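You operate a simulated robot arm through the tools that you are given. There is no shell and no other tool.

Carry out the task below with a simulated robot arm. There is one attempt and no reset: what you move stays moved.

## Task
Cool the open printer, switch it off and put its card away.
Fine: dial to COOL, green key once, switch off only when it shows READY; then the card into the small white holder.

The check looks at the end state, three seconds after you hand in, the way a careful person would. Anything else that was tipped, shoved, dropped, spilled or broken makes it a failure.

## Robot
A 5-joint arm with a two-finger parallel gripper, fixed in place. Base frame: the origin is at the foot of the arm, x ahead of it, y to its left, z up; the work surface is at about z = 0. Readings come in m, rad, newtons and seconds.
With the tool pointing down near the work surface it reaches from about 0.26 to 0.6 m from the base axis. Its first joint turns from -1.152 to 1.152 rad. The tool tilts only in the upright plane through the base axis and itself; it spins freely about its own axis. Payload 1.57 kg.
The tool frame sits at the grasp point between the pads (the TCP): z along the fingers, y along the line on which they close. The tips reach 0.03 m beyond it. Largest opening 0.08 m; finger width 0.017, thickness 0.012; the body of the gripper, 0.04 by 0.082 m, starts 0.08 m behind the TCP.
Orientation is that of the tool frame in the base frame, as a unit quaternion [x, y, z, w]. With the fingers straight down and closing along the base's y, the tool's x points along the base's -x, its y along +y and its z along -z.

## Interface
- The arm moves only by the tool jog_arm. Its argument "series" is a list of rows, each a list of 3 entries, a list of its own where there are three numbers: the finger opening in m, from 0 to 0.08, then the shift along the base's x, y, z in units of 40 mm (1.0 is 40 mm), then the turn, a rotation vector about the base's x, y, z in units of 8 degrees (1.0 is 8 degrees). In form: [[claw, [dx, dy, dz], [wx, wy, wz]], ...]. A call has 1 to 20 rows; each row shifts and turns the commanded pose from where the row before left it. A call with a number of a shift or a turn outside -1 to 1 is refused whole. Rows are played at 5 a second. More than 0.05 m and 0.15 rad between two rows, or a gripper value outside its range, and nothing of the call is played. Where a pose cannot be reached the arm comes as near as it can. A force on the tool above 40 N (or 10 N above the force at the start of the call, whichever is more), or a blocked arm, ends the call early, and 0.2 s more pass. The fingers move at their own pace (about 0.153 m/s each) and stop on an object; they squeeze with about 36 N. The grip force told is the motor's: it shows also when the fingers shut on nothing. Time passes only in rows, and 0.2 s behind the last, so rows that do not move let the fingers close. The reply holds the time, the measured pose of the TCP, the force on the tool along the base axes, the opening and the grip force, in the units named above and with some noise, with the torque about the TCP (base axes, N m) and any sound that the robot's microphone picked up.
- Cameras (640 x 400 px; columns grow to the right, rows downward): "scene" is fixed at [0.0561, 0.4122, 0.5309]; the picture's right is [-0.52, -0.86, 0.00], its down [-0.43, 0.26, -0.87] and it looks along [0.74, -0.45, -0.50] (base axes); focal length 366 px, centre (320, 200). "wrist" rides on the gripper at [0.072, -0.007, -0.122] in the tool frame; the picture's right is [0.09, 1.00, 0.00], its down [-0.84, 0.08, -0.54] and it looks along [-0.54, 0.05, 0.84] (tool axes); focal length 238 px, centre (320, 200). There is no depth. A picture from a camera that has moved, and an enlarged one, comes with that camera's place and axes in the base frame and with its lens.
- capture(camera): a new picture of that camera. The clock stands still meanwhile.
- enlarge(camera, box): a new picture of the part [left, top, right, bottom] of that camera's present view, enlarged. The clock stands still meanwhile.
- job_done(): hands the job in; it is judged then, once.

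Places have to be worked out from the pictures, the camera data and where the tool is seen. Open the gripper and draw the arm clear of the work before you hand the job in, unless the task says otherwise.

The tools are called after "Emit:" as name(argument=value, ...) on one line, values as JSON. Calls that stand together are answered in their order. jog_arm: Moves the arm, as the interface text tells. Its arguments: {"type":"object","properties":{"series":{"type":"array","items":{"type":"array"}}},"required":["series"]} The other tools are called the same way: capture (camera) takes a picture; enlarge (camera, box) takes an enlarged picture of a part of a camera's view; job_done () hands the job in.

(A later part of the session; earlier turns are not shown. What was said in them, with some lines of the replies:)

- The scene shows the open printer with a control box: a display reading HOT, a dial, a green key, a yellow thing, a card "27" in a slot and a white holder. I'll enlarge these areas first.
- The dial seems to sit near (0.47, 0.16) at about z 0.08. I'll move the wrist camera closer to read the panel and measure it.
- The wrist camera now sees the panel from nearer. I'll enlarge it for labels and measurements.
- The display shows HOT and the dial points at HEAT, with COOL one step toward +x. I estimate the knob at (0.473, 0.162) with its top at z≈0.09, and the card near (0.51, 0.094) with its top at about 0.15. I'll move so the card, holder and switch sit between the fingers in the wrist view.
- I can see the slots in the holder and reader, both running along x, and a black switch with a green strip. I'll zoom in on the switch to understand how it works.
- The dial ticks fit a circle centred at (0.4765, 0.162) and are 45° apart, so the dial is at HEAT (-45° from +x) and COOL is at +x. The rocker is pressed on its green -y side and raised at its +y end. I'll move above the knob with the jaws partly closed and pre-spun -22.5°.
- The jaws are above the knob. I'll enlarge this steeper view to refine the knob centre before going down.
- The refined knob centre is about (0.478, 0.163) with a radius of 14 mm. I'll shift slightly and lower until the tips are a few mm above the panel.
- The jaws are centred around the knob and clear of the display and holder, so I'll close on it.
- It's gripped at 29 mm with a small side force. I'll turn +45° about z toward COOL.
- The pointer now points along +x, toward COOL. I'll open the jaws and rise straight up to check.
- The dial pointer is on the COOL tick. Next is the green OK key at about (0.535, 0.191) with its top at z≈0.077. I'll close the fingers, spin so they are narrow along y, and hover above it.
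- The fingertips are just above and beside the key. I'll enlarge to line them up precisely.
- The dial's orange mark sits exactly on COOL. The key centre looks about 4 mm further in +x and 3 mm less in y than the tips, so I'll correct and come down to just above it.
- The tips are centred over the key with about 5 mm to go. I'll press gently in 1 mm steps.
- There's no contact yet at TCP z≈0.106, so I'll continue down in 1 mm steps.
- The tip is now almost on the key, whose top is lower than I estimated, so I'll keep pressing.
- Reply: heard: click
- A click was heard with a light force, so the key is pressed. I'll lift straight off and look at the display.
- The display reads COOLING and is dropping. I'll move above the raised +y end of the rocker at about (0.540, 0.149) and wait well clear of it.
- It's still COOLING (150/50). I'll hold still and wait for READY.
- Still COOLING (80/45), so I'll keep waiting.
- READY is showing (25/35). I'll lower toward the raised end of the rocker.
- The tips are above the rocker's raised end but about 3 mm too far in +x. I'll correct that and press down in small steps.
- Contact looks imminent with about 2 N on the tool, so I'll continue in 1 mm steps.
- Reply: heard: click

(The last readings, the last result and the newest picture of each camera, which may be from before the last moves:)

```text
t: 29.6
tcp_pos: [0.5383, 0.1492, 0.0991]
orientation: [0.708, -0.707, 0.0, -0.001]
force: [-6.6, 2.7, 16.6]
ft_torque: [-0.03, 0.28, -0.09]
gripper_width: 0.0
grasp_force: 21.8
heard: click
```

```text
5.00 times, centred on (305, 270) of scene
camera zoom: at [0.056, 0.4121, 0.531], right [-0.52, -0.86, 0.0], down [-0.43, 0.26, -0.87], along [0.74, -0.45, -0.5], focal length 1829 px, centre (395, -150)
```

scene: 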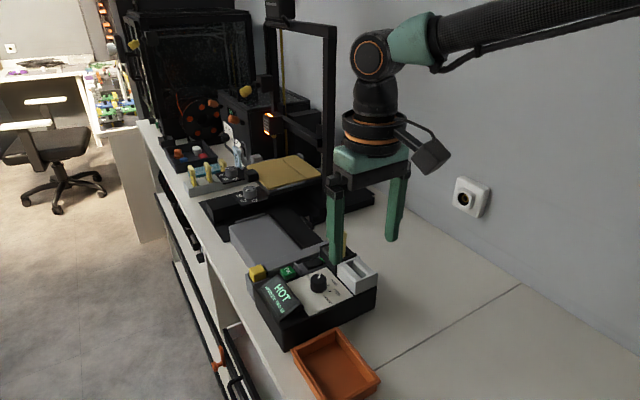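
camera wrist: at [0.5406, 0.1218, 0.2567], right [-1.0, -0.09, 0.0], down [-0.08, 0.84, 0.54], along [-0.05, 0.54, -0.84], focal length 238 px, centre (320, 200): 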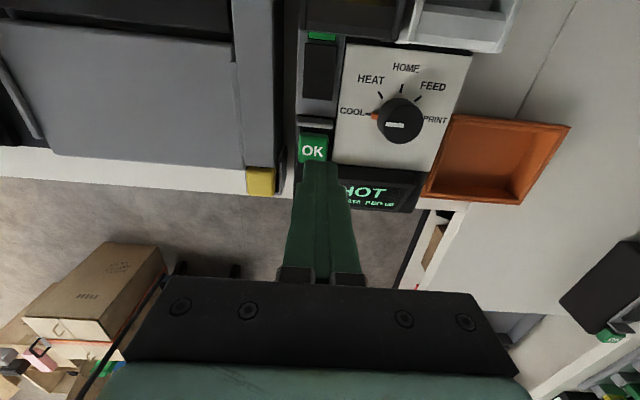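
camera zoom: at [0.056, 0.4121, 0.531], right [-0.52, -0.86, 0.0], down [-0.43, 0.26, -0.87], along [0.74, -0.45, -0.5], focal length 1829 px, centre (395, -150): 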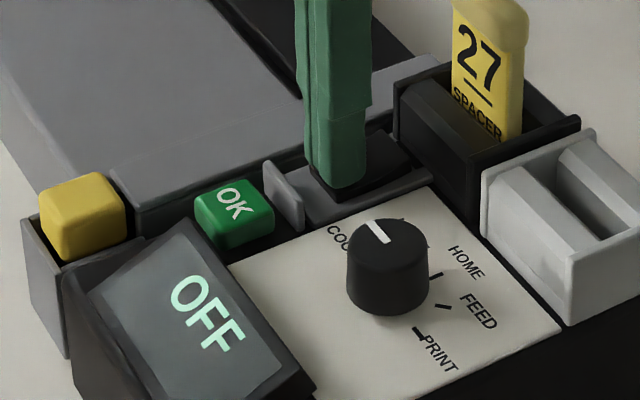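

The display reads OFF. I'll lift straight up, spin back so the jaws close along y, and move to a viewpoint for the card and holder.

Emit:
jog_arm(series=[[0.0, [0, 0, 0.4], [0, 0, 0]], [0.0, [0, 0, 0.9], [0, 0, 0]], [0.0, [0, 0, 0.9], [0, 0, 0]], [0.0, [0, 0, 0.9], [0, 0, 0]], [0.0, [-0.45, -0.2, 0], [0, 0, -0.9375]], [0.0, [-0.45, -0.2, 0], [0, 0, -0.9375]], [0.0, [-0.45, -0.2, 0], [0, 0, -0.9375]], [0.0, [-0.45, -0.2, 0], [0, 0, -0.9375]], [0.02, [-0.45, -0.2, 0], [0, 0, -0.9375]], [0.04, [-0.45, -0.2, 0], [0, 0, -0.9375]], [0.06, [-0.45, -0.2, 0], [0, 0, -0.9375]], [0.08, [-0.45, -0.1, 0], [0, 0, -0.9375]], [0.08, [0, 0, 0], [0, 0, -0.9375]], [0.08, [0, 0, 0], [0, 0, -0.9375]], [0.08, [0, 0, 0], [0, 0, -0.9375]], [0.08, [0, 0, 0], [0, 0, -0.9375]], [0.08, [0, 0, 0], [0, 0, 0]]])

Emit:
capture(camera="wrist")

Emit:
enlarge(camera="wrist", box=[250, 120, 400, 280])

Emit:
enlarge(camera="scene", box=[230, 210, 390, 320])

```text
t: 33.2
tcp_pos: [0.3927, 0.0868, 0.2245]
orientation: [0.001, 1.0, 0.0, 0.0]
force: [-0.3, 0.8, 1.1]
ft_torque: [0.01, -0.01, 0.02]
gripper_width: 0.08
grasp_force: 0.1
```

```text
taken
camera wrist: at [0.3218, 0.0822, 0.345], right [-0.09, 1.0, 0.0], down [0.84, 0.08, 0.54], along [0.54, 0.05, -0.84], focal length 238 px, centre (320, 200)
```

wrist: 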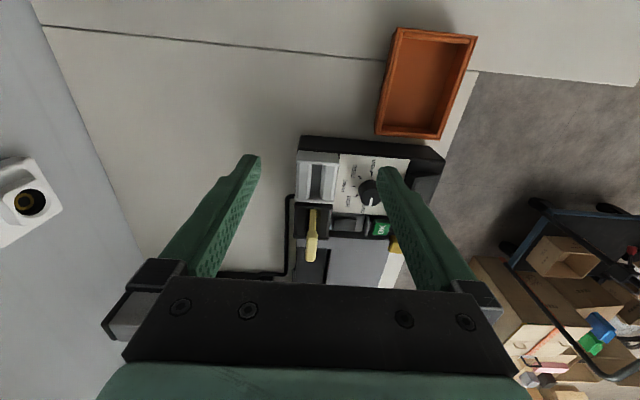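

```text
2.50 times, centred on (325, 200) of wrist
camera zoom: at [0.3218, 0.0822, 0.345], right [-0.09, 1.0, 0.0], down [0.84, 0.08, 0.54], along [0.54, 0.05, -0.84], focal length 596 px, centre (308, 200)
```

zoom: 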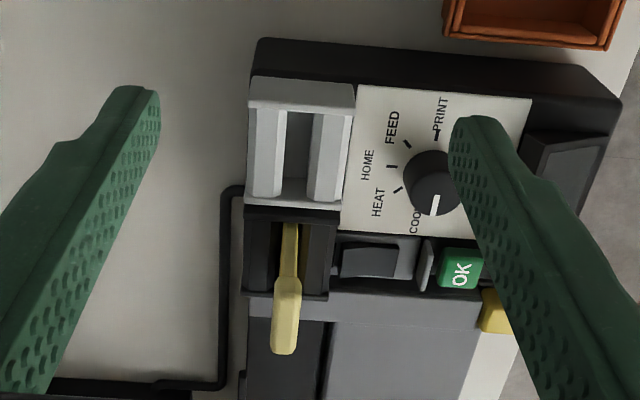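

```text
3.64 times, centred on (310, 265) of scene
camera zoom: at [0.0561, 0.4122, 0.5309], right [-0.52, -0.86, 0.0], down [-0.43, 0.26, -0.87], along [0.74, -0.45, -0.5], focal length 1330 px, centre (356, -36)
```

zoom: 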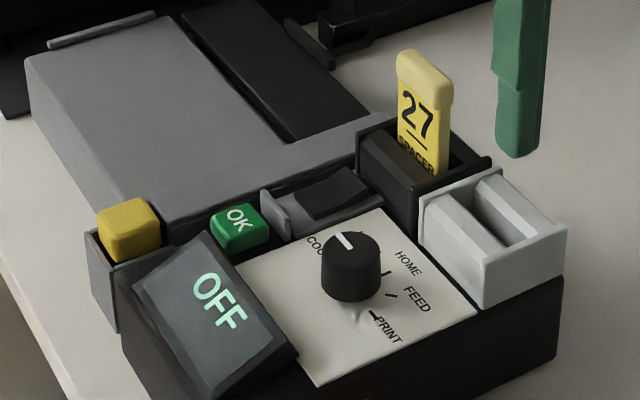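

The printer is OFF and the green strip is hidden. Now I'll move above the card at about (0.525, 0.0885) with the jaws half open to check alignment.

Emit:
jog_arm(series=[[0.06, [0.82, 0, 0], [0, 0, 0]], [0.04, [0.82, 0, 0], [0, 0, 0]], [0.04, [0.82, 0, -0.2], [0, 0, 0]], [0.04, [0.82, 0, -0.4], [0, 0, 0]], [0.04, [0, 0, 0], [0, 0, 0]]])

Emit:
enlarge(camera="wrist", box=[230, 20, 410, 220])

Emit:
enlarge(camera="scene", box=[290, 180, 400, 300])

```text
t: 34.4
tcp_pos: [0.5242, 0.0863, 0.195]
orientation: [0.001, 1.0, 0.0, 0.001]
force: [0.4, -0.4, -0.3]
ft_torque: [0.03, 0.02, 0.03]
gripper_width: 0.04
grasp_force: 0.0
```

```text
2.00 times, centred on (320, 120) of wrist
camera zoom: at [0.4534, 0.0812, 0.3166], right [-0.09, 1.0, 0.0], down [0.84, 0.08, 0.54], along [0.54, 0.05, -0.84], focal length 477 px, centre (320, 360)
```

zoom: 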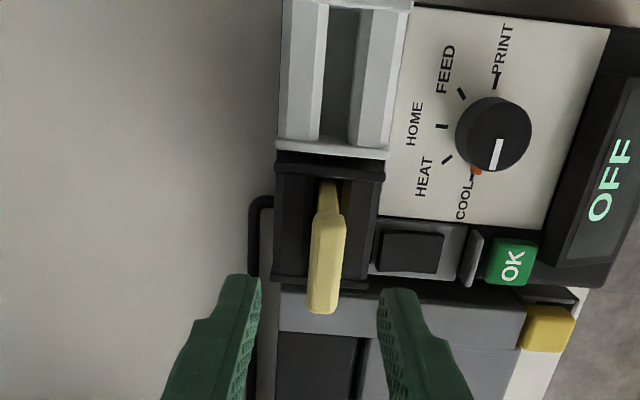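

```text
3.33 times, centred on (345, 240) of scene
camera zoom: at [0.0561, 0.4122, 0.5309], right [-0.52, -0.86, 0.0], down [-0.43, 0.26, -0.87], along [0.74, -0.45, -0.5], focal length 1220 px, centre (237, 67)
```

zoom: 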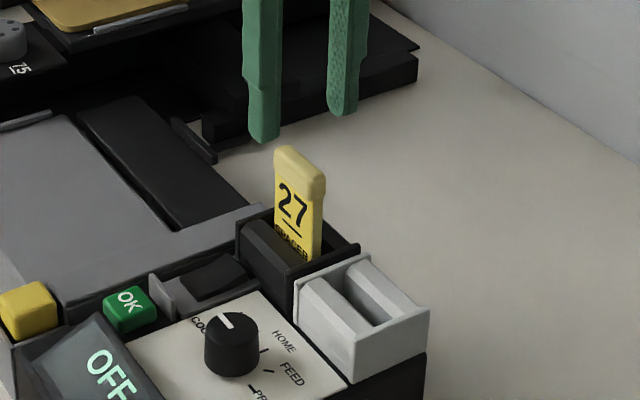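

The card head centre looks to be about (0.522, 0.091) with its top at z≈0.145. I'll make a small correction and go down around the head.

Emit:
jog_arm(series=[[0.04, [-0.06, 0.06, 0], [0, 0, 0]], [0.04, [0, 0, -0.5], [0, 0, 0]], [0.04, [0, 0, -0.5], [0, 0, 0]], [0.04, [0, 0, -0.55], [0, 0, 0]], [0.04, [0, 0, 0], [0, 0, 0]]])

Emit:
enlarge(camera="wrist", box=[230, 40, 410, 240])

Emit:
enlarge(camera="scene", box=[300, 210, 390, 300])

```text
t: 35.6
tcp_pos: [0.5209, 0.0884, 0.1356]
orientation: [0.0, 1.0, 0.0, 0.001]
force: [0.3, 0.5, 0.4]
ft_torque: [0.01, -0.01, 0.01]
gripper_width: 0.0402
grasp_force: 0.0
```

```text
2.00 times, centred on (320, 140) of wrist
camera zoom: at [0.4496, 0.083, 0.2584], right [-0.09, 1.0, 0.0], down [0.84, 0.08, 0.54], along [0.54, 0.05, -0.84], focal length 477 px, centre (320, 320)
```

zoom: 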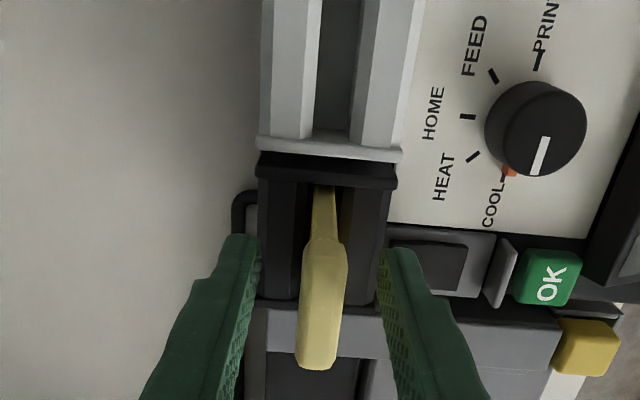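

```text
4.44 times, centred on (345, 255) of scene
camera zoom: at [0.0561, 0.4122, 0.5309], right [-0.52, -0.86, 0.0], down [-0.43, 0.26, -0.87], along [0.74, -0.45, -0.5], focal length 1626 px, centre (209, -44)
```

zoom: 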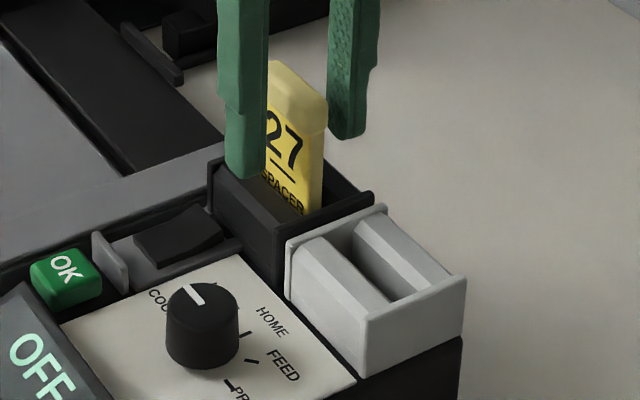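

The fingers straddle the card head centrally, so I'll close on it.

Emit:
jog_arm(series=[[0.015, [0, 0, 0], [0, 0, 0]], [0.004, [0, 0, 0], [0, 0, 0]], [0.004, [0, 0, 0], [0, 0, 0]]])

Emit:
enlarge(camera="wrist", box=[230, 40, 410, 240])

Emit:
enlarge(camera="scene", box=[300, 210, 390, 300])

```text
t: 36.4
tcp_pos: [0.5222, 0.0887, 0.1375]
orientation: [0.0, 1.0, 0.001, 0.001]
force: [-0.4, -0.2, -0.2]
ft_torque: [-0.02, 0.01, 0.0]
gripper_width: 0.0122
grasp_force: 29.1
```

```text
2.00 times, centred on (320, 140) of wrist
camera zoom: at [0.4496, 0.083, 0.2587], right [-0.09, 1.0, 0.0], down [0.84, 0.08, 0.54], along [0.54, 0.05, -0.84], focal length 477 px, centre (320, 320)
```

zoom: 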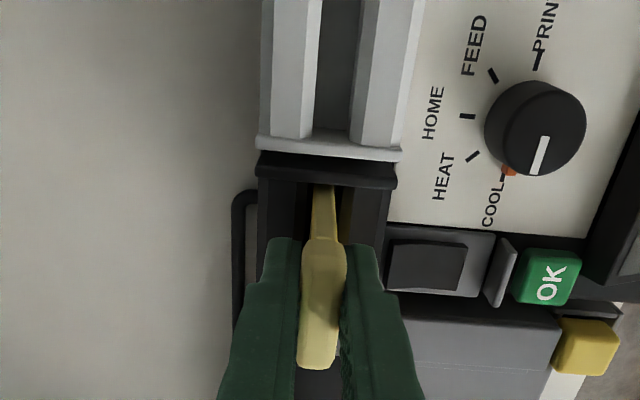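

```text
4.44 times, centred on (345, 255) of scene
camera zoom: at [0.0561, 0.4122, 0.5309], right [-0.52, -0.86, 0.0], down [-0.43, 0.26, -0.87], along [0.74, -0.45, -0.5], focal length 1626 px, centre (209, -44)
```

zoom: 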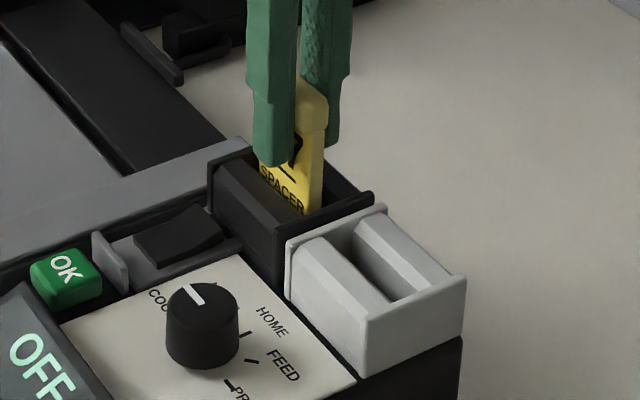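

The head is gripped at 12 mm without side load. I'll lift straight up slowly.

Emit:
jog_arm(series=[[0.004, [0, 0, 0.2], [0, 0, 0]], [0.004, [0, 0, 0.3], [0, 0, 0]], [0.004, [0, 0, 0.4], [0, 0, 0]], [0.004, [0, 0, 0.4], [0, 0, 0]], [0.004, [0, 0, 0.4], [0, 0, 0]], [0.004, [0, 0, 0], [0, 0, 0]]])

Emit:
enlarge(camera="wrist", box=[230, 40, 410, 240])

Emit:
enlarge(camera="scene", box=[290, 180, 400, 300])

```text
t: 37.8
tcp_pos: [0.5215, 0.0911, 0.2044]
orientation: [0.0, 1.0, 0.0, 0.0]
force: [0.0, 0.1, 0.1]
ft_torque: [-0.03, -0.01, -0.02]
gripper_width: 0.0119
grasp_force: 29.2
```

```text
2.00 times, centred on (320, 140) of wrist
camera zoom: at [0.4507, 0.0858, 0.3267], right [-0.09, 1.0, 0.0], down [0.84, 0.08, 0.54], along [0.54, 0.05, -0.84], focal length 477 px, centre (320, 320)
```

zoom: 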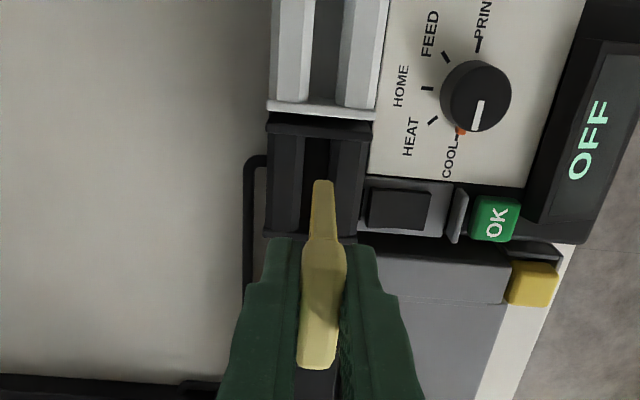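

```text
3.33 times, centred on (345, 240) of scene
camera zoom: at [0.0561, 0.4122, 0.5309], right [-0.52, -0.86, 0.0], down [-0.43, 0.26, -0.87], along [0.74, -0.45, -0.5], focal length 1220 px, centre (237, 67)
```

zoom: 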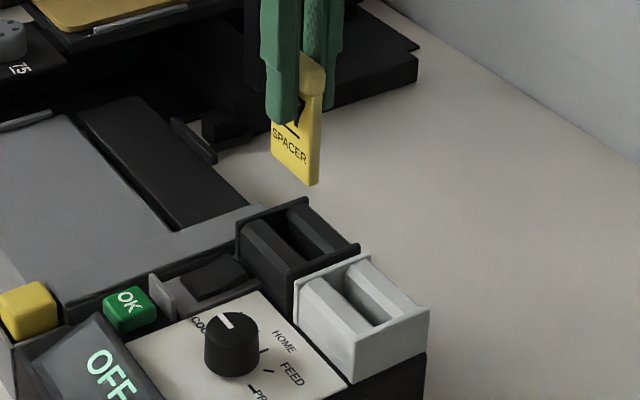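

The card is free, with its bottom at z≈0.14 and y≈0.0916. The holder slot is at y≈0.091 with its centre at x≈0.458. I'll move in -x over the holder at this height.

Emit:
jog_arm(series=[[0.004, [-0.4, 0, 0], [0, 0, 0]], [0.004, [-0.4, 0, 0], [0, 0, 0]], [0.004, [-0.4, 0, 0], [0, 0, 0]], [0.004, [-0.41, 0, 0], [0, 0, 0]], [0.004, [0, 0, 0], [0, 0, 0]], [0.004, [0, 0, 0], [0, 0, 0]]])

Emit:
enlarge(camera="wrist", box=[230, 40, 410, 240])

Emit:
enlarge(camera="scene", box=[300, 180, 410, 310])

```text
t: 39.2
tcp_pos: [0.4586, 0.0894, 0.2037]
orientation: [0.0, 1.0, 0.0, 0.0]
force: [0.7, 0.1, -0.1]
ft_torque: [-0.01, -0.04, -0.01]
gripper_width: 0.0121
grasp_force: 29.6
```

```text
2.00 times, centred on (320, 140) of wrist
camera zoom: at [0.3873, 0.0851, 0.3258], right [-0.09, 1.0, 0.0], down [0.84, 0.08, 0.54], along [0.54, 0.05, -0.84], focal length 477 px, centre (320, 320)
```

zoom: 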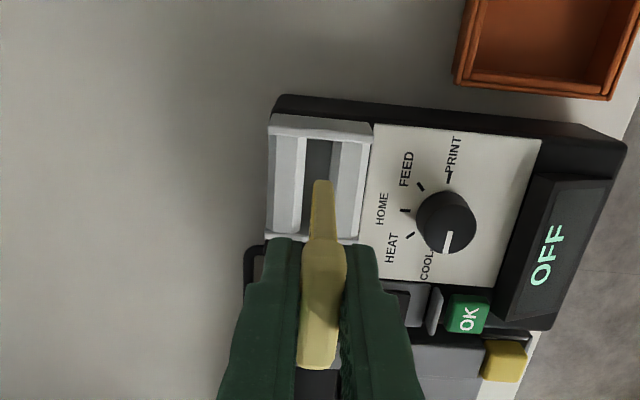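

```text
3.08 times, centred on (355, 245) of scene
camera zoom: at [0.0561, 0.4122, 0.5309], right [-0.52, -0.86, 0.0], down [-0.43, 0.26, -0.87], along [0.74, -0.45, -0.5], focal length 1126 px, centre (212, 62)
```

zoom: 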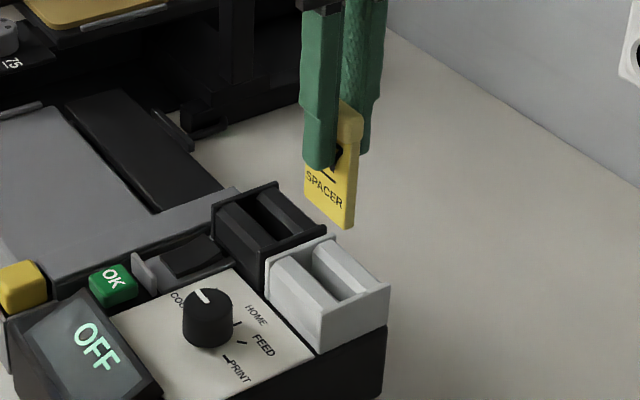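

The card is over the holder, about 1 mm too far in +y. I'll correct that and lower the card to just above the rim for a close look.

Emit:
jog_arm(series=[[0.004, [0, -0.025, -0.3], [0, 0, 0]], [0.004, [0, 0, -0.3], [0, 0, 0]], [0.004, [0, 0, -0.3], [0, 0, 0]], [0.004, [0, 0, 0], [0, 0, 0]], [0.004, [0, 0, 0], [0, 0, 0]]])

Emit:
enlarge(camera="wrist", box=[270, 60, 370, 170])

Emit:
enlarge(camera="scene", box=[320, 210, 400, 300])

```text
t: 40.4
tcp_pos: [0.4577, 0.0897, 0.1683]
orientation: [0.0, 1.0, -0.001, 0.0]
force: [1.1, 0.5, 0.0]
ft_torque: [0.01, 0.01, 0.0]
gripper_width: 0.012
grasp_force: 28.8
```

```text
3.64 times, centred on (320, 115) of wrist
camera zoom: at [0.3869, 0.0825, 0.2903], right [-0.09, 1.0, 0.0], down [0.84, 0.08, 0.54], along [0.54, 0.05, -0.84], focal length 867 px, centre (320, 509)
```

zoom: 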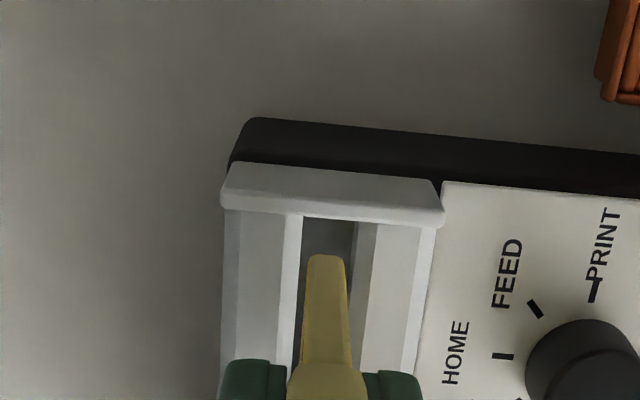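

```text
4.44 times, centred on (360, 255) of scene
camera zoom: at [0.0561, 0.4122, 0.5309], right [-0.52, -0.86, 0.0], down [-0.43, 0.26, -0.87], along [0.74, -0.45, -0.5], focal length 1626 px, centre (142, -44)
```

zoom: 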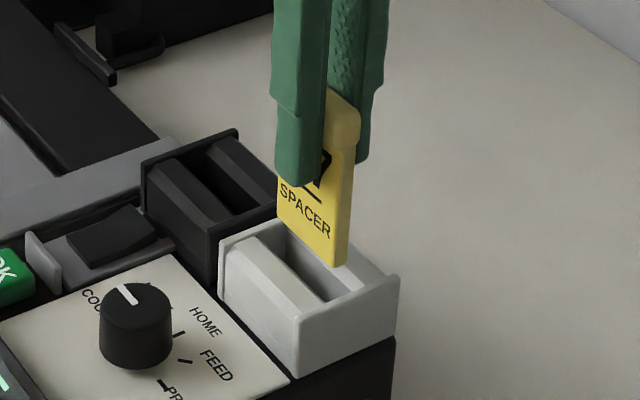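

The y alignment is within 1 mm, but the card sits too near the holder's -x wall. I'll shift +5 mm in x and +1 mm in y, then recheck.

Emit:
jog_arm(series=[[0.004, [0.12, 0.02, 0], [0, 0, 0]], [0.004, [0, 0, -0.12], [0, 0, 0]], [0.004, [0, 0, 0], [0, 0, 0]], [0.004, [0, 0, 0], [0, 0, 0]]])

Emit:
enlarge(camera="wrist", box=[270, 60, 370, 170])

Emit:
enlarge(camera="scene", box=[330, 230, 390, 290])

```text
t: 41.4
tcp_pos: [0.462, 0.0889, 0.1639]
orientation: [0.0, 1.0, 0.0, 0.0]
force: [-0.6, 0.0, -1.3]
ft_torque: [0.02, -0.02, -0.01]
gripper_width: 0.012
grasp_force: 29.2
```

```text
3.64 times, centred on (320, 115) of wrist
camera zoom: at [0.3917, 0.0836, 0.2858], right [-0.09, 1.0, 0.0], down [0.84, 0.08, 0.54], along [0.54, 0.05, -0.84], focal length 867 px, centre (320, 509)
```

zoom: 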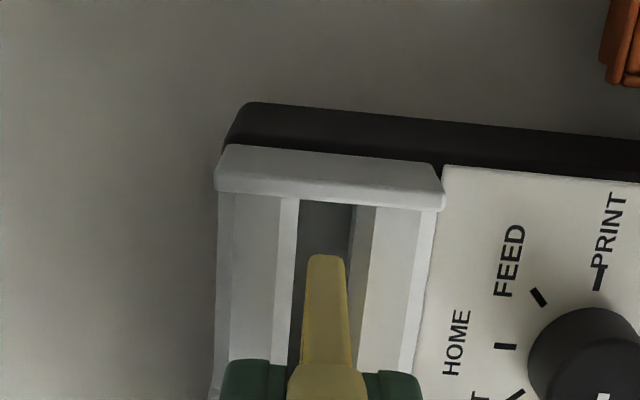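

```text
6.67 times, centred on (360, 260) of scene
camera zoom: at [0.0561, 0.4122, 0.5309], right [-0.52, -0.86, 0.0], down [-0.43, 0.26, -0.87], along [0.74, -0.45, -0.5], focal length 2439 px, centre (53, -200)
```

zoom: 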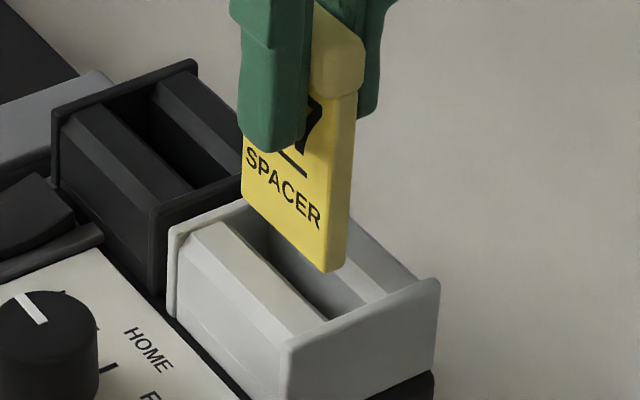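

The card is aligned with the slot in both views. I'll lower it gently and watch the force.

Emit:
jog_arm(series=[[0.004, [0, 0, -0.12], [0, 0, 0]], [0.004, [0, 0, -0.12], [0, 0, 0]], [0.004, [0, 0, -0.1], [0, 0, 0]], [0.004, [0, 0, 0], [0, 0, 0]]])

Emit:
enlarge(camera="wrist", box=[270, 60, 370, 170])

Emit:
enlarge(camera="scene", box=[330, 230, 390, 290])

```text
t: 42.4
tcp_pos: [0.4634, 0.0903, 0.1513]
orientation: [0.0, 1.0, 0.0, 0.001]
force: [-1.0, -1.6, 20.7]
ft_torque: [-0.08, -0.45, -0.05]
gripper_width: 0.0121
grasp_force: 29.1
```

```text
3.64 times, centred on (320, 115) of wrist
camera zoom: at [0.391, 0.0851, 0.2728], right [-0.09, 1.0, 0.0], down [0.83, 0.08, 0.55], along [0.54, 0.05, -0.84], focal length 867 px, centre (320, 509)
```

zoom: 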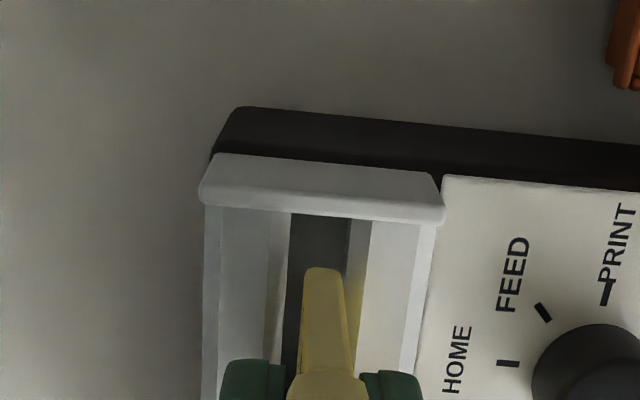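

```text
6.67 times, centred on (360, 260) of scene
camera zoom: at [0.056, 0.4121, 0.531], right [-0.52, -0.86, 0.0], down [-0.43, 0.26, -0.87], along [0.74, -0.45, -0.5], focal length 2439 px, centre (53, -200)
```

zoom: 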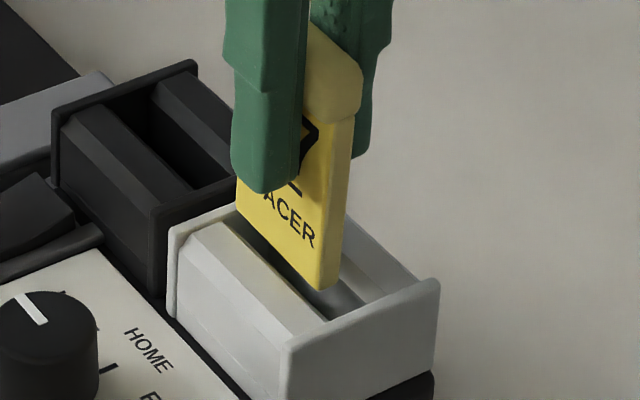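

The force rose to 21 N, and the torque puts the contact about 2 cm toward +x, so the card's +x corner is on the holder's +x wall. I'll rise 8 mm, shift -3.5 mm in x, and look again.

Emit:
jog_arm(series=[[0.004, [0, 0, 0.1], [0, 0, 0]], [0.004, [0, 0, 0.1], [0, 0, 0]], [0.004, [-0.09, -0.02, 0], [0, 0, 0]], [0.004, [0, 0, 0], [0, 0, 0]], [0.004, [0, 0, 0], [0, 0, 0]]])

Emit:
enlarge(camera="wrist", box=[270, 60, 370, 170])

Emit:
enlarge(camera="scene", box=[330, 230, 390, 290])

```text
t: 43.6
tcp_pos: [0.4573, 0.0911, 0.1588]
orientation: [0.0, 1.0, 0.0, 0.0]
force: [-0.2, 0.0, 0.5]
ft_torque: [0.04, 0.01, 0.02]
gripper_width: 0.0117
grasp_force: 28.3
```

```text
3.64 times, centred on (320, 115) of wrist
camera zoom: at [0.387, 0.0841, 0.2808], right [-0.09, 1.0, 0.0], down [0.84, 0.08, 0.54], along [0.54, 0.05, -0.84], focal length 867 px, centre (320, 509)
```

zoom: 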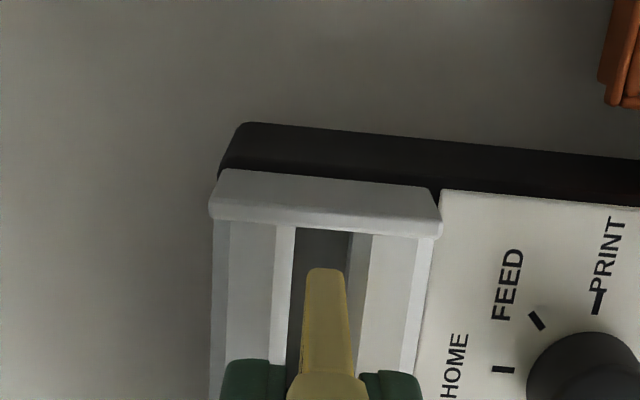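

```text
6.67 times, centred on (360, 260) of scene
camera zoom: at [0.0561, 0.4122, 0.5309], right [-0.52, -0.86, 0.0], down [-0.43, 0.26, -0.87], along [0.74, -0.45, -0.5], focal length 2439 px, centre (53, -200)
```

zoom: 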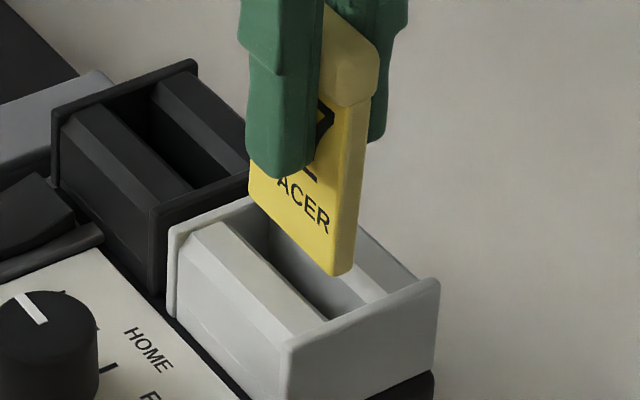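

The card slid up slightly in the grip and leaned about 3°, but it's still held. It now spans x≈0.443–0.479 against slot walls at about 0.438 and 0.482. I'll nudge it and lower in short steps.

Emit:
jog_arm(series=[[0.004, [-0.02, -0.02, -0.05], [0, 0, 0]], [0.004, [0, 0, -0.06], [0, 0, 0]], [0.004, [0, 0, -0.06], [0, 0, 0]], [0.004, [0, 0, -0.05], [0, 0, 0]]])

Emit:
enlarge(camera="wrist", box=[270, 60, 370, 170])

Emit:
enlarge(camera="scene", box=[330, 230, 390, 290])

```text
t: 44.6
tcp_pos: [0.4576, 0.0887, 0.1494]
orientation: [0.001, 1.0, 0.0, 0.0]
force: [-0.1, 0.5, -0.3]
ft_torque: [0.0, 0.0, -0.01]
gripper_width: 0.012
grasp_force: 28.9
```

```text
3.64 times, centred on (320, 115) of wrist
camera zoom: at [0.3869, 0.0823, 0.2711], right [-0.09, 1.0, 0.0], down [0.84, 0.08, 0.54], along [0.54, 0.05, -0.84], focal length 867 px, centre (320, 509)
```

zoom: 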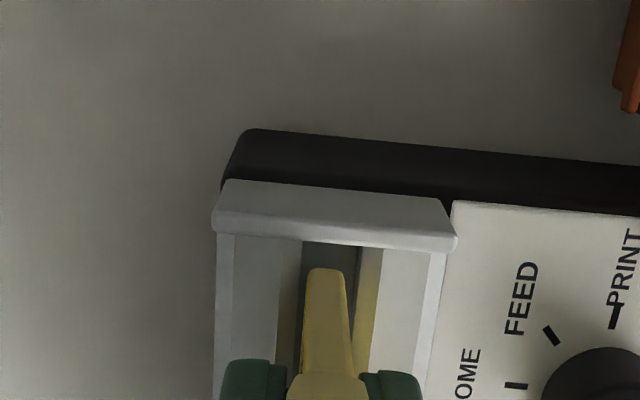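

```text
6.67 times, centred on (360, 260) of scene
camera zoom: at [0.0561, 0.4122, 0.5309], right [-0.52, -0.86, 0.0], down [-0.43, 0.26, -0.87], along [0.74, -0.45, -0.5], focal length 2439 px, centre (53, -200)
```

zoom: 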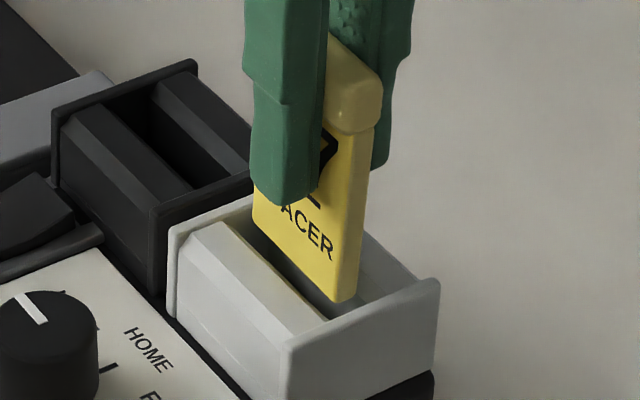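

There's no contact, and the card bottom is now at the rim between the slot edges. I'll nudge -1 mm in x and continue down.

Emit:
jog_arm(series=[[0.004, [-0.03, 0.01, -0.03], [0, 0, 0]], [0.004, [0, 0, -0.06], [0, 0, 0]], [0.004, [0, 0, -0.06], [0, 0, 0]]])

Emit:
enlarge(camera="scene", box=[330, 230, 390, 290])

```text
t: 45.4
tcp_pos: [0.4573, 0.0902, 0.1433]
orientation: [0.0, 1.0, 0.0, -0.001]
force: [0.2, 0.1, 0.3]
ft_torque: [0.0, -0.02, 0.0]
gripper_width: 0.0118
grasp_force: 29.0
```

```text
6.67 times, centred on (360, 260) of scene
camera zoom: at [0.0561, 0.4122, 0.5309], right [-0.52, -0.86, 0.0], down [-0.43, 0.26, -0.87], along [0.74, -0.45, -0.5], focal length 2439 px, centre (53, -200)
```

zoom: 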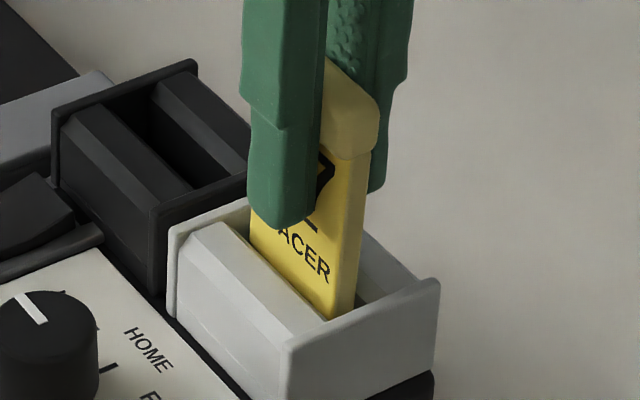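

The card is entering the slot freely, so I'll continue down.

Emit:
jog_arm(series=[[0.004, [0, 0, -0.05], [0, 0, 0]], [0.004, [0, 0, -0.05], [0, 0, 0]], [0.004, [0, 0, -0.05], [0, 0, 0]]])

Emit:
enlarge(camera="scene", box=[330, 230, 390, 290])

Emit:
enlarge(camera="wrist", box=[270, 60, 370, 170])

```text
t: 46.2
tcp_pos: [0.4563, 0.088, 0.1379]
orientation: [-0.001, 1.0, 0.0, 0.0]
force: [-0.2, 0.9, 0.8]
ft_torque: [0.04, 0.0, -0.01]
gripper_width: 0.0119
grasp_force: 29.2
```

```text
6.67 times, centred on (360, 260) of scene
camera zoom: at [0.0561, 0.4122, 0.5309], right [-0.52, -0.86, 0.0], down [-0.43, 0.26, -0.87], along [0.74, -0.45, -0.5], focal length 2439 px, centre (53, -200)
```

zoom: 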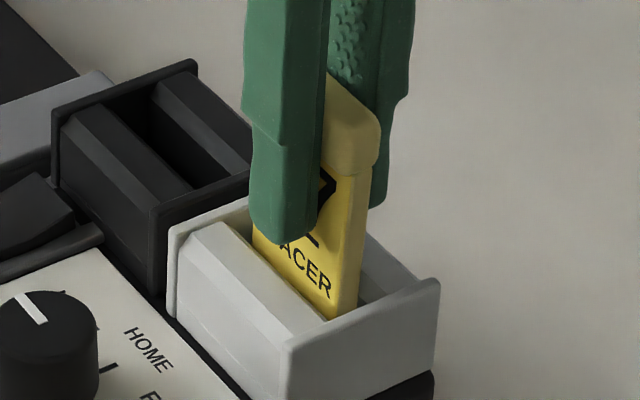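

```text
3.64 times, centred on (320, 115) of wrist
camera zoom: at [0.3855, 0.0831, 0.2593], right [-0.09, 1.0, 0.0], down [0.84, 0.08, 0.54], along [0.54, 0.05, -0.84], focal length 867 px, centre (320, 509)
```

zoom: 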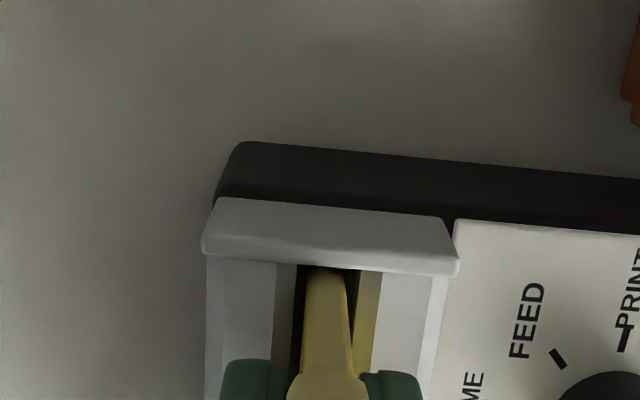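

It's still free, with the bottom at about z 0.077. I'll continue in small steps until it seats.

Emit:
jog_arm(series=[[0.004, [0, 0, -0.04], [0, 0, 0]], [0.004, [0, 0, -0.04], [0, 0, 0]], [0.004, [0, 0, -0.04], [0, 0, 0]]])

```text
t: 47.0
tcp_pos: [0.4573, 0.0899, 0.1328]
orientation: [0.0, 1.0, -0.001, 0.0]
force: [-0.2, 0.5, -1.0]
ft_torque: [0.01, 0.03, -0.01]
gripper_width: 0.012
grasp_force: 29.6
```

No contact yet, so I'll go a little further.

Emit:
jog_arm(series=[[0.004, [0, 0, -0.04], [0, 0, 0]], [0.004, [0, 0, -0.04], [0, 0, 0]]])

Emit:
enlarge(camera="scene", box=[330, 230, 390, 290])

```text
t: 47.6
tcp_pos: [0.4576, 0.0896, 0.1302]
orientation: [0.0, 1.0, -0.001, 0.0]
force: [-4.6, 2.3, 12.4]
ft_torque: [0.1, 0.48, -0.01]
gripper_width: 0.0116
grasp_force: 29.0
```

```text
6.67 times, centred on (360, 260) of scene
camera zoom: at [0.0561, 0.4121, 0.531], right [-0.52, -0.86, 0.0], down [-0.43, 0.26, -0.87], along [0.74, -0.45, -0.5], focal length 2439 px, centre (53, -200)
```

zoom: 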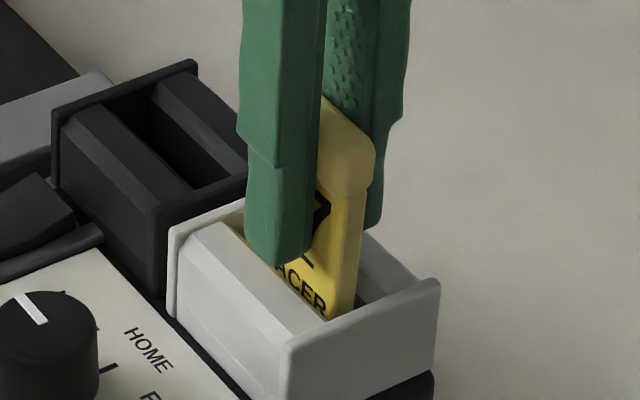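

The card's lower corner has reached the floor of the holder (12 N), at the same depth it had in the reader. I'll release it gently.

Emit:
jog_arm(series=[[0.004, [0, 0, 0.02], [0, 0, 0]], [0.016, [0, 0, 0], [0, 0, 0]], [0.026, [0, 0, 0], [0, 0, 0]], [0.034, [0, 0, 0], [0, 0, 0]], [0.034, [0, 0, 0], [0, 0, 0]]])

Emit:
enlarge(camera="scene", box=[320, 220, 400, 300])

Emit:
enlarge(camera="wrist", box=[250, 60, 390, 220])

```text
t: 48.8
tcp_pos: [0.4574, 0.0866, 0.1298]
orientation: [0.0, 1.0, 0.0, 0.001]
force: [-0.4, -0.3, -0.5]
ft_torque: [0.01, 0.04, 0.01]
gripper_width: 0.0339
grasp_force: 0.0
```

```text
5.00 times, centred on (360, 260) of scene
camera zoom: at [0.0561, 0.4122, 0.5309], right [-0.52, -0.86, 0.0], down [-0.43, 0.26, -0.87], along [0.74, -0.45, -0.5], focal length 1829 px, centre (120, -100)
```

zoom: 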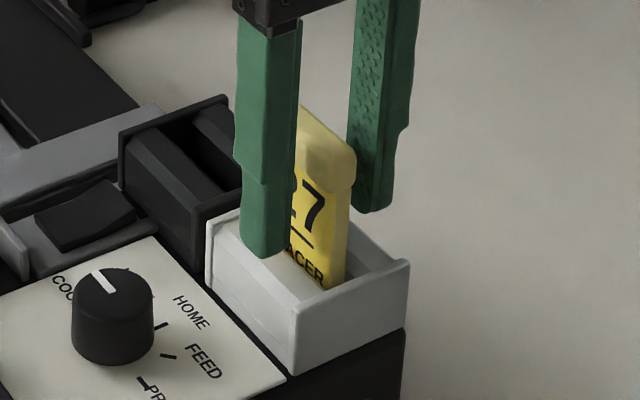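

```text
2.50 times, centred on (320, 140) of wrist
camera zoom: at [0.3863, 0.0827, 0.2521], right [-0.09, 1.0, 0.0], down [0.84, 0.08, 0.54], along [0.54, 0.05, -0.84], focal length 596 px, centre (320, 350)
```

zoom: 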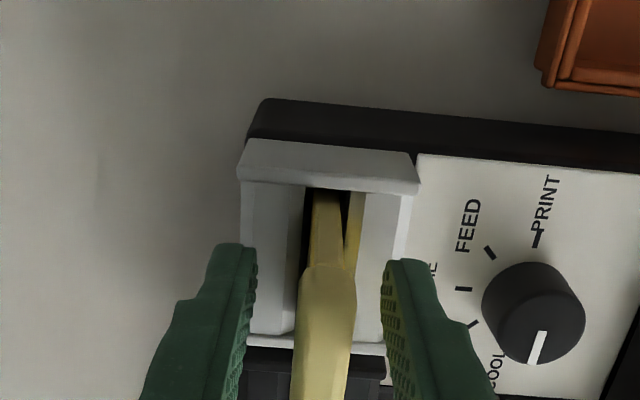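

The card stands in the holder with the jaws clear on both sides. I'll rise straight up and draw the arm back.

Emit:
jog_arm(series=[[0.034, [0, 0, 0.3], [0, 0, 0]], [0.034, [0, 0, 0.7], [0, 0, 0]], [0.034, [0, 0, 0.9], [0, 0, 0]], [0.05, [0, 0, 0.9], [0, 0, 0]], [0.08, [-0.6, 0, 0.6], [0, 0, 0]], [0.08, [-0.8, 0, 0.5], [0, 0, 0]], [0.08, [-0.8, 0, 0.3], [0, 0, 0]], [0.08, [-0.8, 0, 0], [0, 0, 0]], [0.08, [0, 0, 0], [0, 0, 0]], [0.08, [0, 0, 0], [0, 0, 0]], [0.08, [0, 0, 0], [0, 0, 0]]])

Emit:
capture(camera="scene")

Emit:
enlarge(camera="scene", box=[230, 210, 400, 320])

Emit:
enlarge(camera="wrist", box=[250, 120, 410, 300])

```text
t: 51.2
tcp_pos: [0.338, 0.0861, 0.2965]
orientation: [0.0, 1.0, 0.0, 0.0]
force: [0.1, 0.2, -1.3]
ft_torque: [-0.01, -0.01, -0.02]
gripper_width: 0.0799
grasp_force: 0.0
```

```text
taken
```

scene: 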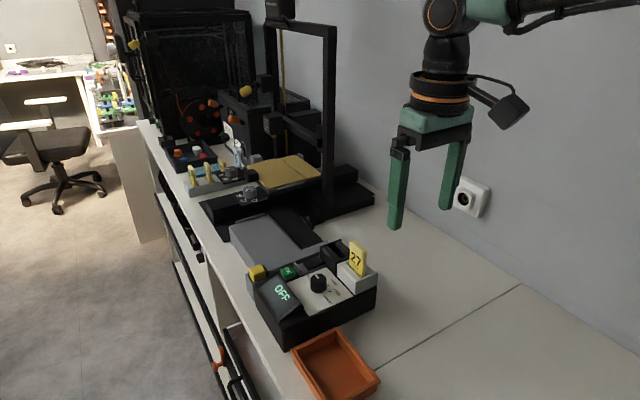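

```text
3.64 times, centred on (315, 265) of scene
camera zoom: at [0.0561, 0.4122, 0.5309], right [-0.52, -0.86, 0.0], down [-0.43, 0.26, -0.87], along [0.74, -0.45, -0.5], focal length 1330 px, centre (338, -36)
```

zoom: 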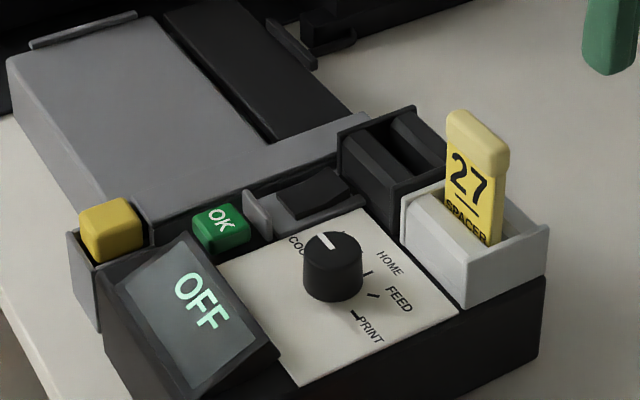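

```text
2.22 times, centred on (330, 210) of wrist
camera zoom: at [0.2671, 0.0815, 0.4181], right [-0.09, 1.0, 0.0], down [0.84, 0.08, 0.54], along [0.54, 0.05, -0.84], focal length 530 px, centre (298, 178)
```

zoom: 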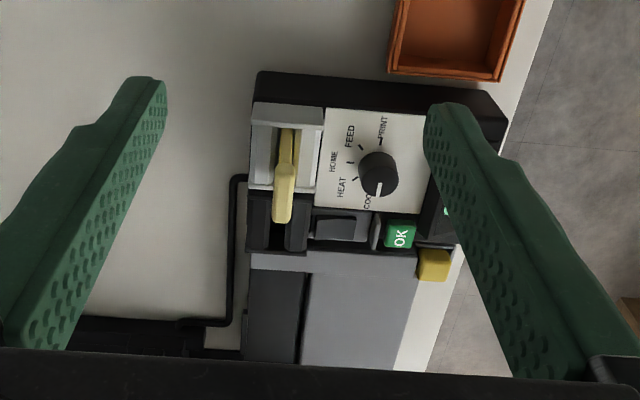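

The display reads OFF, the dial is on COOL, the card stands upright in the white holder, and nothing else has moved. The gripper is open and the arm is clear, so I'm handing the job in.

Emit:
job_done()

```text
The job is handed in.
```

The open printer has been cooled and switched off, and its card is standing in the small white holder. The job is handed in, but no verdict came back.

- **Cooling:** I turned the dial from HEAT to COOL and pressed the green key once. I then waited until the display changed from COOLING to READY (head 25, bed 35).
- **Switch-off:** I pressed the rocker only after READY. The display now reads OFF and the green strip on the switch is hidden.
- **Card:** On the first try a corner of the card touched the holder's wall at about 21 N and slid a few millimetres in the grip. I lifted it and shifted it over. It then went in freely and stands upright in the slot.

In the last pictures nothing else had been moved or tipped. The gripper is open and the arm is drawn back clear of the work.
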